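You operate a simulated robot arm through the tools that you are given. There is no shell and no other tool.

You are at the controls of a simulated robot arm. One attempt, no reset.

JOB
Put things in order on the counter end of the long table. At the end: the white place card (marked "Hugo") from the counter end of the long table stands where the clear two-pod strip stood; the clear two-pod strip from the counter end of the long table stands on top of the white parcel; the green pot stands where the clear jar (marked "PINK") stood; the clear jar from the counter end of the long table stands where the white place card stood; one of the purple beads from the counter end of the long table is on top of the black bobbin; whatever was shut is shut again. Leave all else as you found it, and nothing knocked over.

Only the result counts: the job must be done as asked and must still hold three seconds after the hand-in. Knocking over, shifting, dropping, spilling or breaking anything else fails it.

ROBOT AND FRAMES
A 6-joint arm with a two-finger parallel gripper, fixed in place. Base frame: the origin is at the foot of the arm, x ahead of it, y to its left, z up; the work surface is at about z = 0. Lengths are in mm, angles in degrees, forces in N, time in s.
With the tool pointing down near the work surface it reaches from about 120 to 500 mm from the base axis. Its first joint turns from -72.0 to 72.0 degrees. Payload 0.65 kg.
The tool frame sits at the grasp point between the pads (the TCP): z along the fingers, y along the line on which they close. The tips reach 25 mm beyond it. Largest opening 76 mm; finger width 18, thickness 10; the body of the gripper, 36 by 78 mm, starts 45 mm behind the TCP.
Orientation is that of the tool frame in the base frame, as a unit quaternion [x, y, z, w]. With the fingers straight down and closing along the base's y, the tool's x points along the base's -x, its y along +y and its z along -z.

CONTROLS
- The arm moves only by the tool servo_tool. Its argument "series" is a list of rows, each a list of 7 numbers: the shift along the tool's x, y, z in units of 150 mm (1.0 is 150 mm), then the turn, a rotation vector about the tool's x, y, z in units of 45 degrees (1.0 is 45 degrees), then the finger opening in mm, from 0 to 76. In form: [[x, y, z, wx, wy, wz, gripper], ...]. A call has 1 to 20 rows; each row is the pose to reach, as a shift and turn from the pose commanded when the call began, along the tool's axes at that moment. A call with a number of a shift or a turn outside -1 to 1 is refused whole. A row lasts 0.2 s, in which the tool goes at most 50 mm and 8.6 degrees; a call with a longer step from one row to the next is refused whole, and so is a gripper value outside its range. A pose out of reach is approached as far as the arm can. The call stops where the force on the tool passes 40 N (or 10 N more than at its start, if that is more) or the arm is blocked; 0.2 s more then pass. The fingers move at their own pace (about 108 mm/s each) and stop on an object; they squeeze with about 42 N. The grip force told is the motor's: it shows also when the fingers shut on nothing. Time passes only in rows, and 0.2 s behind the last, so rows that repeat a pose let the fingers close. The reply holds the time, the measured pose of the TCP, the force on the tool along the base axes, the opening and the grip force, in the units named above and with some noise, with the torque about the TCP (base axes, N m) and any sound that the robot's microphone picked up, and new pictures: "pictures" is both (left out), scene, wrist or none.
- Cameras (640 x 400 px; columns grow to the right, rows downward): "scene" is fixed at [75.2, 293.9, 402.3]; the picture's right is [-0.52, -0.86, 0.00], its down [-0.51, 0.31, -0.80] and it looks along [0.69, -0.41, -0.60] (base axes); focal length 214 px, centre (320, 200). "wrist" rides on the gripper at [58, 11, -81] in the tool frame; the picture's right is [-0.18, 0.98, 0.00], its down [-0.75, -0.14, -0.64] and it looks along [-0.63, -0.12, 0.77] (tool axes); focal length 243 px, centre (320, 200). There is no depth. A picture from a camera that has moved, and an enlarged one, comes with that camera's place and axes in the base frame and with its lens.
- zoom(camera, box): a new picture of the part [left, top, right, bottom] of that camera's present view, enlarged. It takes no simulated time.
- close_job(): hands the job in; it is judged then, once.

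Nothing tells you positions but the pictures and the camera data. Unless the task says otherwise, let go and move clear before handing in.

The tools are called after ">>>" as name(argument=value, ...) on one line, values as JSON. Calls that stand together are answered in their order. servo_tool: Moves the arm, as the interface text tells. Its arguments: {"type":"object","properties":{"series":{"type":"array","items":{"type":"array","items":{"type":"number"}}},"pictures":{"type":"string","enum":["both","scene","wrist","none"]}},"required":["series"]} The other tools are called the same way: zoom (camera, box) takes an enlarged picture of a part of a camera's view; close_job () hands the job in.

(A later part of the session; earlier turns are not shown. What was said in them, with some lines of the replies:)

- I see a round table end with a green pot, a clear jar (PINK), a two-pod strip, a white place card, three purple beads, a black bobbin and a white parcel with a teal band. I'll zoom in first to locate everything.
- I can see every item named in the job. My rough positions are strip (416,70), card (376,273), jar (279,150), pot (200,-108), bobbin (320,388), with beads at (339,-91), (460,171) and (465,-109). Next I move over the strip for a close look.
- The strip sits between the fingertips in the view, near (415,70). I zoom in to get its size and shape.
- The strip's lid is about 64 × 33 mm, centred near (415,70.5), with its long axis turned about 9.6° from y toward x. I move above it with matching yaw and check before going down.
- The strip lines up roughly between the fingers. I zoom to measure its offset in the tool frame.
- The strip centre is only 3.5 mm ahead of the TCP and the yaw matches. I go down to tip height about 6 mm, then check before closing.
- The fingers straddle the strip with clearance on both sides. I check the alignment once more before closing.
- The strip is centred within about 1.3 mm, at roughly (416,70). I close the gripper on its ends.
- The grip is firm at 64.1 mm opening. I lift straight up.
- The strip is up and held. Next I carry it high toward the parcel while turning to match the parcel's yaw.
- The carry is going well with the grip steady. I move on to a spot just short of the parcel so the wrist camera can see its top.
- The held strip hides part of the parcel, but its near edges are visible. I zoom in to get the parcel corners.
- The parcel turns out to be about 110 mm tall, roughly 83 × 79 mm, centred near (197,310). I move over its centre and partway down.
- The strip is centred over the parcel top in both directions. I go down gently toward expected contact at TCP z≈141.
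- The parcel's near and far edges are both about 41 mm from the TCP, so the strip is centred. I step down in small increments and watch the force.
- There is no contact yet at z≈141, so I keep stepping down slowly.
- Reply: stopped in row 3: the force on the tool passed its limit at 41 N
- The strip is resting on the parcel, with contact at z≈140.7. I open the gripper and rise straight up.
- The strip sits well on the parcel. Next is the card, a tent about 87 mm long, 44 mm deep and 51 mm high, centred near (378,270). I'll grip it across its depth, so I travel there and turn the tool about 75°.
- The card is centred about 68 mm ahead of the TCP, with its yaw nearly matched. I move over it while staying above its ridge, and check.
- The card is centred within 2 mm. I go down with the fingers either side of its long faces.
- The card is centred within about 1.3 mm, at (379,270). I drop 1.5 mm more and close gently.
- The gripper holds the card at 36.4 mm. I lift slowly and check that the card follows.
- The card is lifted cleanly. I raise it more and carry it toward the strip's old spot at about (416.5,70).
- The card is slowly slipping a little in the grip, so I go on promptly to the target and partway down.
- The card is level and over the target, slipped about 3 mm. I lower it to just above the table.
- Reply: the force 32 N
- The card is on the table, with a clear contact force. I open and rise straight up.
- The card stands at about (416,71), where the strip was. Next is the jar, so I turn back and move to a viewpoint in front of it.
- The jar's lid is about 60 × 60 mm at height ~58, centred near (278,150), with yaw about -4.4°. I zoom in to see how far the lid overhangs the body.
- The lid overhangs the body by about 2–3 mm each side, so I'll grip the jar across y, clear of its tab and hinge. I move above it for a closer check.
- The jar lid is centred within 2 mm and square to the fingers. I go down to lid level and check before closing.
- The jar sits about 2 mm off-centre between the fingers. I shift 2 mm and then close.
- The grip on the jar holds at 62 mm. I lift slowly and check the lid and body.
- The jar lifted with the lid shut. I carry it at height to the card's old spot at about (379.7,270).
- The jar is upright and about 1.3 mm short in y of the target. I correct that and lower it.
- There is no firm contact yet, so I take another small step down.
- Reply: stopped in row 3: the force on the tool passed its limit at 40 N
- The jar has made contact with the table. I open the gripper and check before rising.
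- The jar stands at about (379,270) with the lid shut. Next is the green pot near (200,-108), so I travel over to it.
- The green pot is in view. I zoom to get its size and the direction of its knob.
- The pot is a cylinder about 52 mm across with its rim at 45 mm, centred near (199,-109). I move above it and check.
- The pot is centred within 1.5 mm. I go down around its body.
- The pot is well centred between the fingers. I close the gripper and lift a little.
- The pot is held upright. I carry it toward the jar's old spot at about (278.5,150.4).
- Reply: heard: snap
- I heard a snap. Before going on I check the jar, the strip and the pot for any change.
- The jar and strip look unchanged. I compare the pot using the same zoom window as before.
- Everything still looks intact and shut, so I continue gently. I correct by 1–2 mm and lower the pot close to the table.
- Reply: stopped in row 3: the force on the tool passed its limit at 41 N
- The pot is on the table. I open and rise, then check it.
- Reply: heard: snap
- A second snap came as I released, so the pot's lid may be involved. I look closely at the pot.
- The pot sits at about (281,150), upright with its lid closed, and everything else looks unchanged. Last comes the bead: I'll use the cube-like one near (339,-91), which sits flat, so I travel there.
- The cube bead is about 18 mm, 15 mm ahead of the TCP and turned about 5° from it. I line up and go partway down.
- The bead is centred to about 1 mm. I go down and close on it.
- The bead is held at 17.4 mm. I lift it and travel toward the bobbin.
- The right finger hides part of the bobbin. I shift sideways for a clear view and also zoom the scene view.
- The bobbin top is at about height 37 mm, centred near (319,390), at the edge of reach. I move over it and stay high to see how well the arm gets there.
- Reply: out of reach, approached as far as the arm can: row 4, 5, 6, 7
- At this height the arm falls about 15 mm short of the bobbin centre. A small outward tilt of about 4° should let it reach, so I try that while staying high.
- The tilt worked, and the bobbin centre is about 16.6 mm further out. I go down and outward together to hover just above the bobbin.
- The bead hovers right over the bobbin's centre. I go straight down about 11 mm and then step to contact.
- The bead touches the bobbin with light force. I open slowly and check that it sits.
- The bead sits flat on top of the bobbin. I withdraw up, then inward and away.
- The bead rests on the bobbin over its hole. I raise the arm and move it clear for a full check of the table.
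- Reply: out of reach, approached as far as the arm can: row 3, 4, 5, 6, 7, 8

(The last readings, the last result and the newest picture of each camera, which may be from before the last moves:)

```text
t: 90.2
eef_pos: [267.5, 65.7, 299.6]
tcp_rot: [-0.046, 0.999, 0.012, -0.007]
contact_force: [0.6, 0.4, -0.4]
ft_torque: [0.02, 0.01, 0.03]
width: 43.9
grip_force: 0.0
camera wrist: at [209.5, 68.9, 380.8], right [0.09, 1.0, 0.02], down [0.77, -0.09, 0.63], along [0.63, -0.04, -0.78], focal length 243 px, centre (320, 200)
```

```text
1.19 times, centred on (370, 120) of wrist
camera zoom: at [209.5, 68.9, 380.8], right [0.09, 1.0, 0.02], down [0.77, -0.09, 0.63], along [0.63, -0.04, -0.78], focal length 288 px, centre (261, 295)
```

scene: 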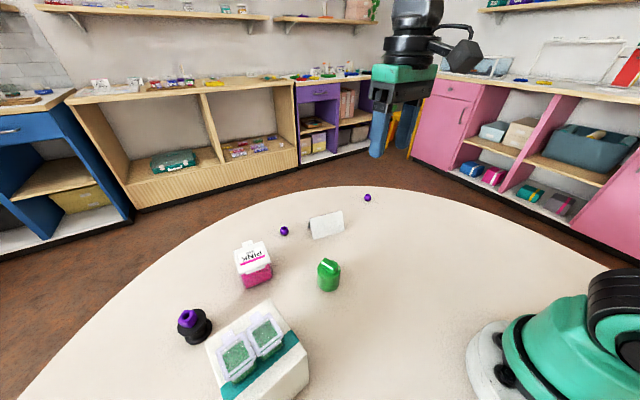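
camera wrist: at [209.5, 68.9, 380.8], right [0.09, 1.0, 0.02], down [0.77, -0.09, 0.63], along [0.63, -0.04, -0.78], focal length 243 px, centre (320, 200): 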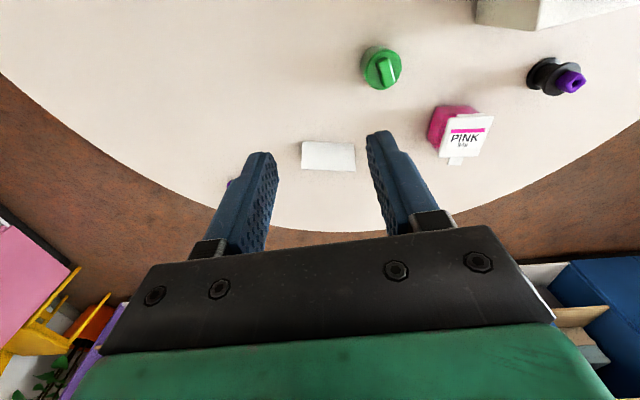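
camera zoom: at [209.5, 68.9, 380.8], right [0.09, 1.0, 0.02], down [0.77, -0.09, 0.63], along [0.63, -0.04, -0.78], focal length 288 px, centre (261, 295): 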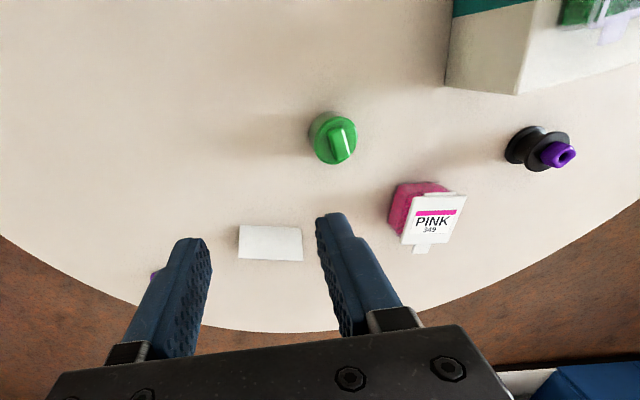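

All items appear in their places. Because of the two snaps I take a closer look at the pot lid from above, as I did before picking it up.

>>> servo_tool(series=[[-0.03, 0.14, 0.15, 0, 0, 0, 44], [-0.07, 0.28, 0.3, 0, 0, 0, 44], [-0.1, 0.42, 0.45, 0, 0, 0, 44], [-0.137, 0.55, 0.6, 0, 0, 0, 44], [-0.137, 0.55, 0.8, 0, 0, 0, 44], [-0.137, 0.55, 0.98, 0, 0, 0, 44], [-0.137, 0.55, 0.98, 0, 0, 0, 44]])

>>> zoom(camera="wrist", box=[260, 30, 400, 150])

>>> zoom(camera="scene", box=[305, 250, 355, 300])

>>> zoom(camera="scene", box=[190, 300, 320, 400])

>>> zoom(camera="scene", box=[225, 230, 285, 295])

```text
t: 91.8
eef_pos: [282.2, 151.1, 154.0]
tcp_rot: [-0.046, 0.999, 0.012, -0.007]
contact_force: [0.2, 0.2, 0.2]
ft_torque: [-0.05, -0.04, 0.01]
width: 44.1
grip_force: 0.0
camera wrist: at [224.0, 156.2, 234.9], right [0.09, 1.0, 0.02], down [0.77, -0.09, 0.63], along [0.63, -0.04, -0.78], focal length 243 px, centre (320, 200)
```

scene: 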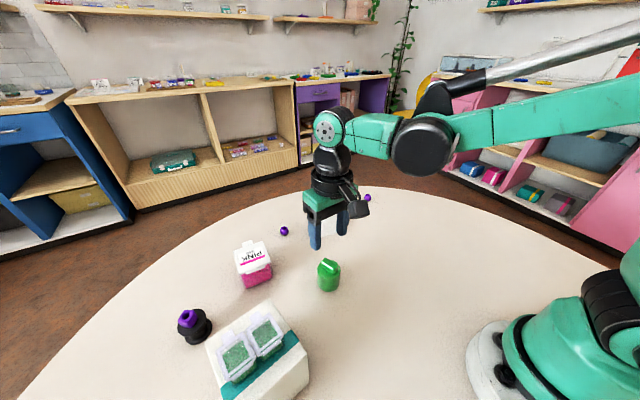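
wrist: 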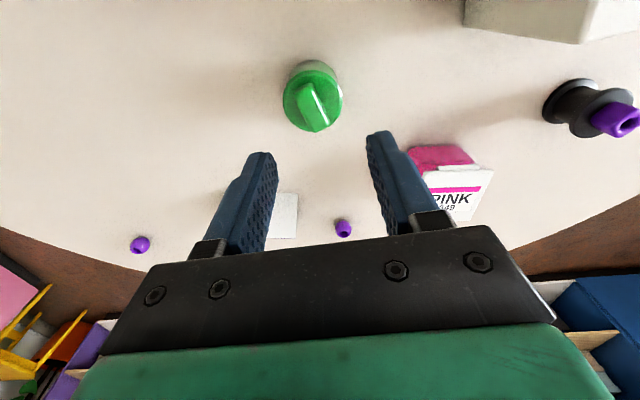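

```text
3.33 times, centred on (330, 90) of wrist
camera zoom: at [224.0, 156.2, 234.9], right [0.09, 1.0, 0.02], down [0.77, -0.09, 0.63], along [0.63, -0.04, -0.78], focal length 809 px, centre (287, 567)
```

zoom: 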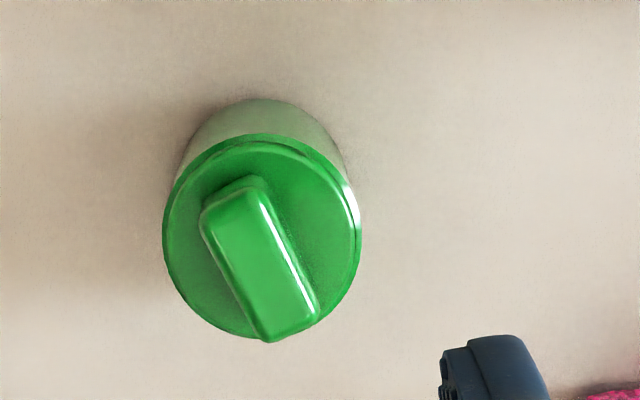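

```text
8.00 times, centred on (330, 275) of scene
camera zoom: at [75.2, 293.9, 402.3], right [-0.52, -0.86, 0.0], down [-0.51, 0.31, -0.8], along [0.69, -0.41, -0.6], focal length 1716 px, centre (240, -400)
```

zoom: 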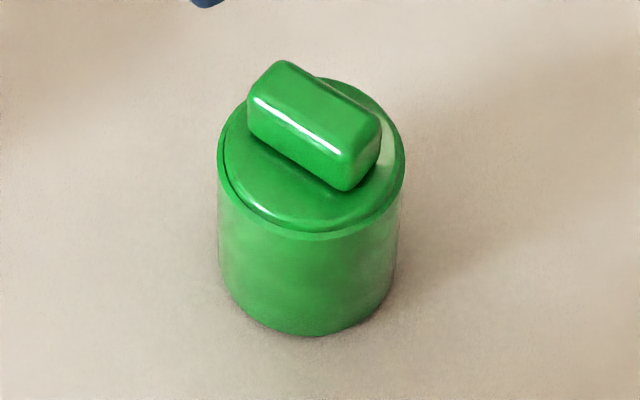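

```text
4.00 times, centred on (255, 350) of scene
camera zoom: at [75.2, 293.9, 402.3], right [-0.52, -0.86, 0.0], down [-0.51, 0.31, -0.8], along [0.69, -0.41, -0.6], focal length 858 px, centre (580, -400)
```

zoom: 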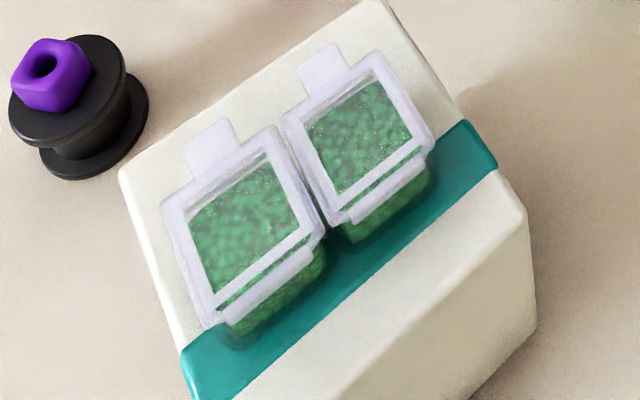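

```text
6.15 times, centred on (255, 262) of scene
camera zoom: at [75.2, 293.9, 402.3], right [-0.52, -0.86, 0.0], down [-0.51, 0.31, -0.8], along [0.69, -0.41, -0.6], focal length 1320 px, centre (720, -185)
```

zoom: 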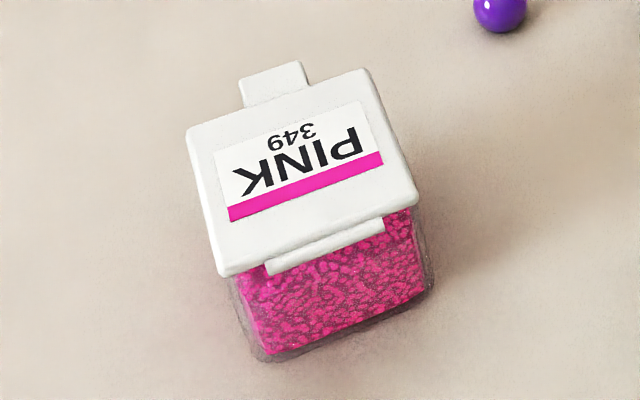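

Strip lids and jar lid are flat and shut. To be sure of the pot, I replicate the earlier close view, with the same height and relative yaw.

>>> servo_tool(series=[[0.003, 0, 0.08, 0.01, -0.006, 0.07, 76], [0.006, 0, 0.16, 0.02, -0.012, 0.14, 76], [0.01, 0, 0.24, 0.031, -0.0166, 0.213, 76], [0.01, 0, 0.31, 0.031, -0.0166, 0.213, 76], [0.01, 0, 0.31, 0.031, -0.0166, 0.213, 76]])

>>> zoom(camera="wrist", box=[220, 40, 420, 200])

```text
t: 93.0
eef_pos: [276.7, 156.2, 106.2]
tcp_rot: [0.038, 0.999, -0.001, -0.001]
contact_force: [-0.5, -0.3, 0.1]
ft_torque: [0.03, 0.01, -0.01]
width: 75.9
grip_force: 0.0
camera wrist: at [218.5, 171.0, 186.7], right [0.26, 0.97, 0.0], down [0.74, -0.2, 0.64], along [0.62, -0.17, -0.77], focal length 243 px, centre (320, 200)
```

scene: 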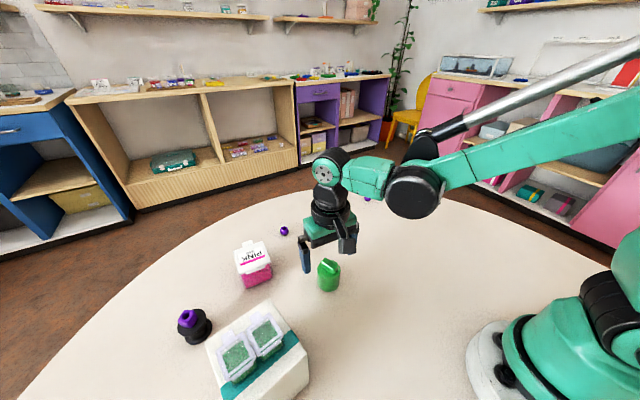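
wrist: 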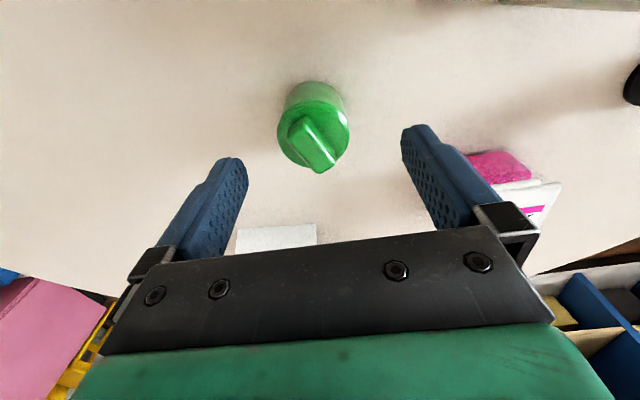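

```text
2.50 times, centred on (320, 120) of wrist
camera zoom: at [218.5, 171.0, 186.7], right [0.26, 0.97, 0.0], down [0.74, -0.2, 0.64], along [0.62, -0.17, -0.77], focal length 606 px, centre (320, 400)
```

zoom: 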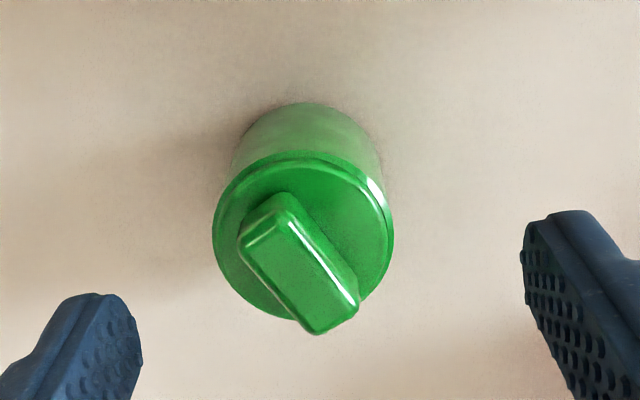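

The pot matches its earlier look exactly, so its lid is in place. One last comparison: the parcel and bobbin against the first pictures.

>>> zoom(camera="scene", box=[160, 280, 352, 400])

>>> zoom(camera="scene", box=[300, 180, 480, 300])

>>> zoom(camera="scene", box=[160, 180, 320, 280])

```text
3.33 times, centred on (256, 340) of scene
camera zoom: at [75.2, 293.9, 402.3], right [-0.52, -0.86, 0.0], down [-0.51, 0.31, -0.8], along [0.69, -0.41, -0.6], focal length 715 px, centre (533, -267)
```

zoom: 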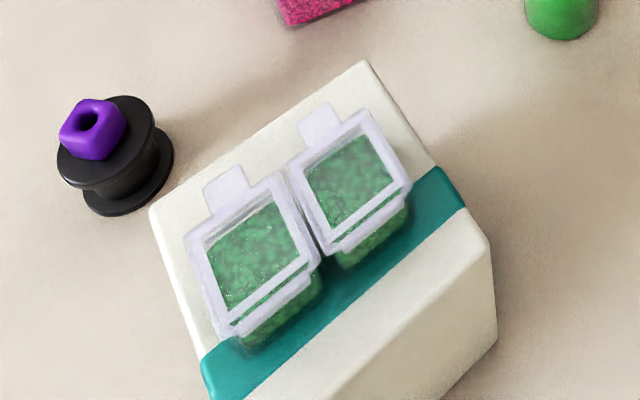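

```text
3.33 times, centred on (390, 240) of scene
camera zoom: at [75.2, 293.9, 402.3], right [-0.52, -0.86, 0.0], down [-0.51, 0.31, -0.8], along [0.69, -0.41, -0.6], focal length 715 px, centre (87, 67)
```

zoom: 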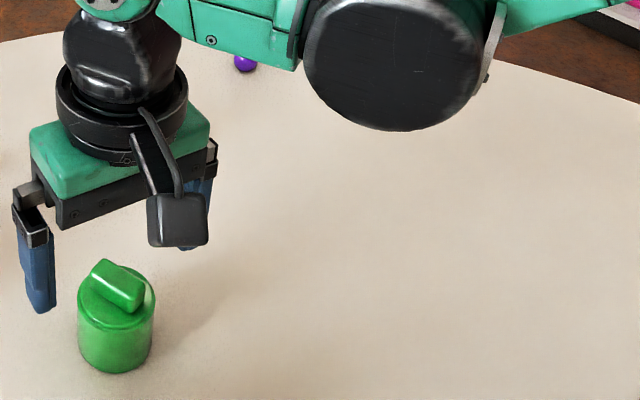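

```text
4.00 times, centred on (240, 230) of scene
camera zoom: at [75.2, 293.9, 402.3], right [-0.52, -0.86, 0.0], down [-0.51, 0.31, -0.8], along [0.69, -0.41, -0.6], focal length 858 px, centre (640, 80)
```

zoom: 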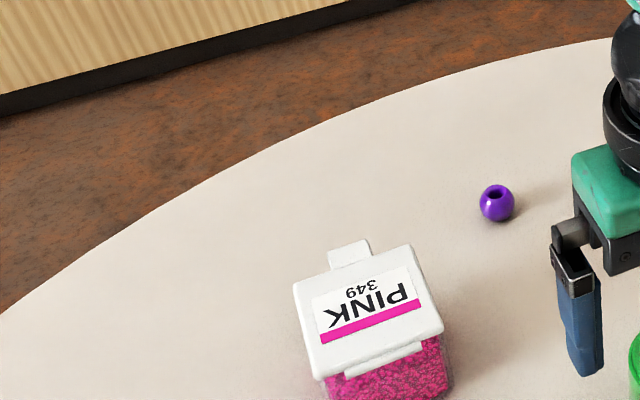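

The parcel, bobbin and other beads are exactly where they were at the start. I raise the arm clear and then hand in.

>>> servo_tool(series=[[0, 0, -0.25, 0, 0, 0, 76], [0, 0, -0.5, 0, 0, 0, 76], [0, 0, -0.75, 0, 0, 0, 76], [0, 0, -0.98, 0, 0, 0, 76], [0, 0, -0.98, 0, 0, 0, 76]])

```text
t: 94.2
eef_pos: [275.4, 156.6, 252.9]
tcp_rot: [0.037, 0.999, -0.001, -0.002]
contact_force: [0.1, 0.6, 0.9]
ft_torque: [0.0, -0.01, -0.03]
width: 76.0
grip_force: 0.1
camera wrist: at [217.5, 171.8, 332.7], right [0.26, 0.97, 0.0], down [0.74, -0.2, 0.64], along [0.62, -0.17, -0.77], focal length 243 px, centre (320, 200)
```

scene: 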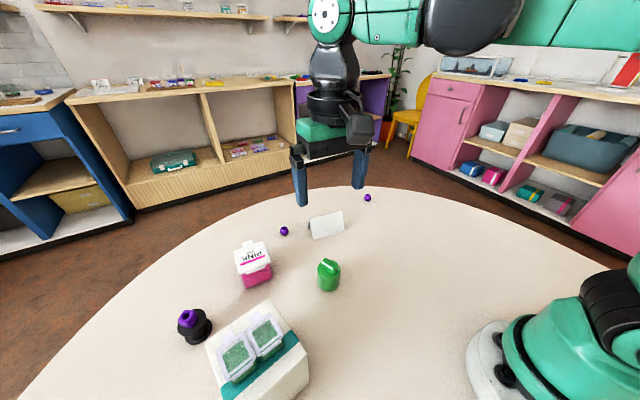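
wrist: 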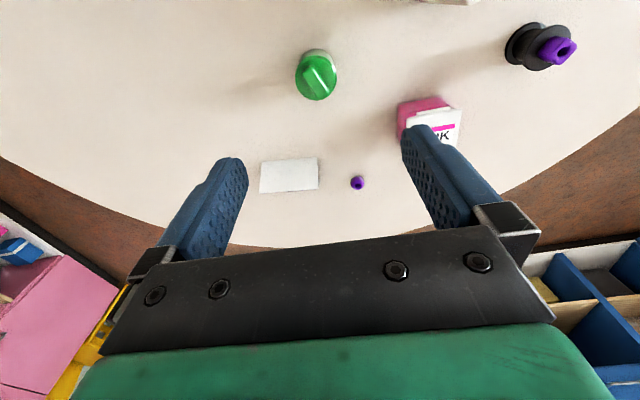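

The card is at the strip's spot, the strip is on the parcel, the jar is at the card's spot, the pot is at the jar's spot and a bead is on the bobbin. All lids look shut and the arm is clear, so I hand the job in.

>>> close_job()

```text
The job is handed in.
```

I've handed in the job with all five moves done. In the last pictures everything was upright, every lid looked shut and the gripper was clear. I haven't seen the judging result.

- **White place card:** stands where the two-pod strip stood, within about 1 mm by my estimate.
- **Two-pod strip:** sits centred on top of the white parcel.
- **Clear jar (PINK):** stands where the place card stood, within about 1 mm.
- **Green pot:** stands where the jar stood, within about 2 mm.
- **Purple bead:** the cube-shaped one rests on top of the black bobbin, over its hole. The bobbin was just past the arm's upright reach, so I tilted the gripper about 4.5° to place it.

**Unexplained sound:** the microphone picked up a snap twice, once while I carried the pot and once as I let go of it and rose. I compared the pot with its earlier close-up and found no difference. The jar and strip also looked unchanged, so I don't know what caused it.

The parcel, the bobbin and the bead beside the jar matched the first pictures. The other bead was partly hidden in that comparison, but it was visible in the final view and I never went near it.
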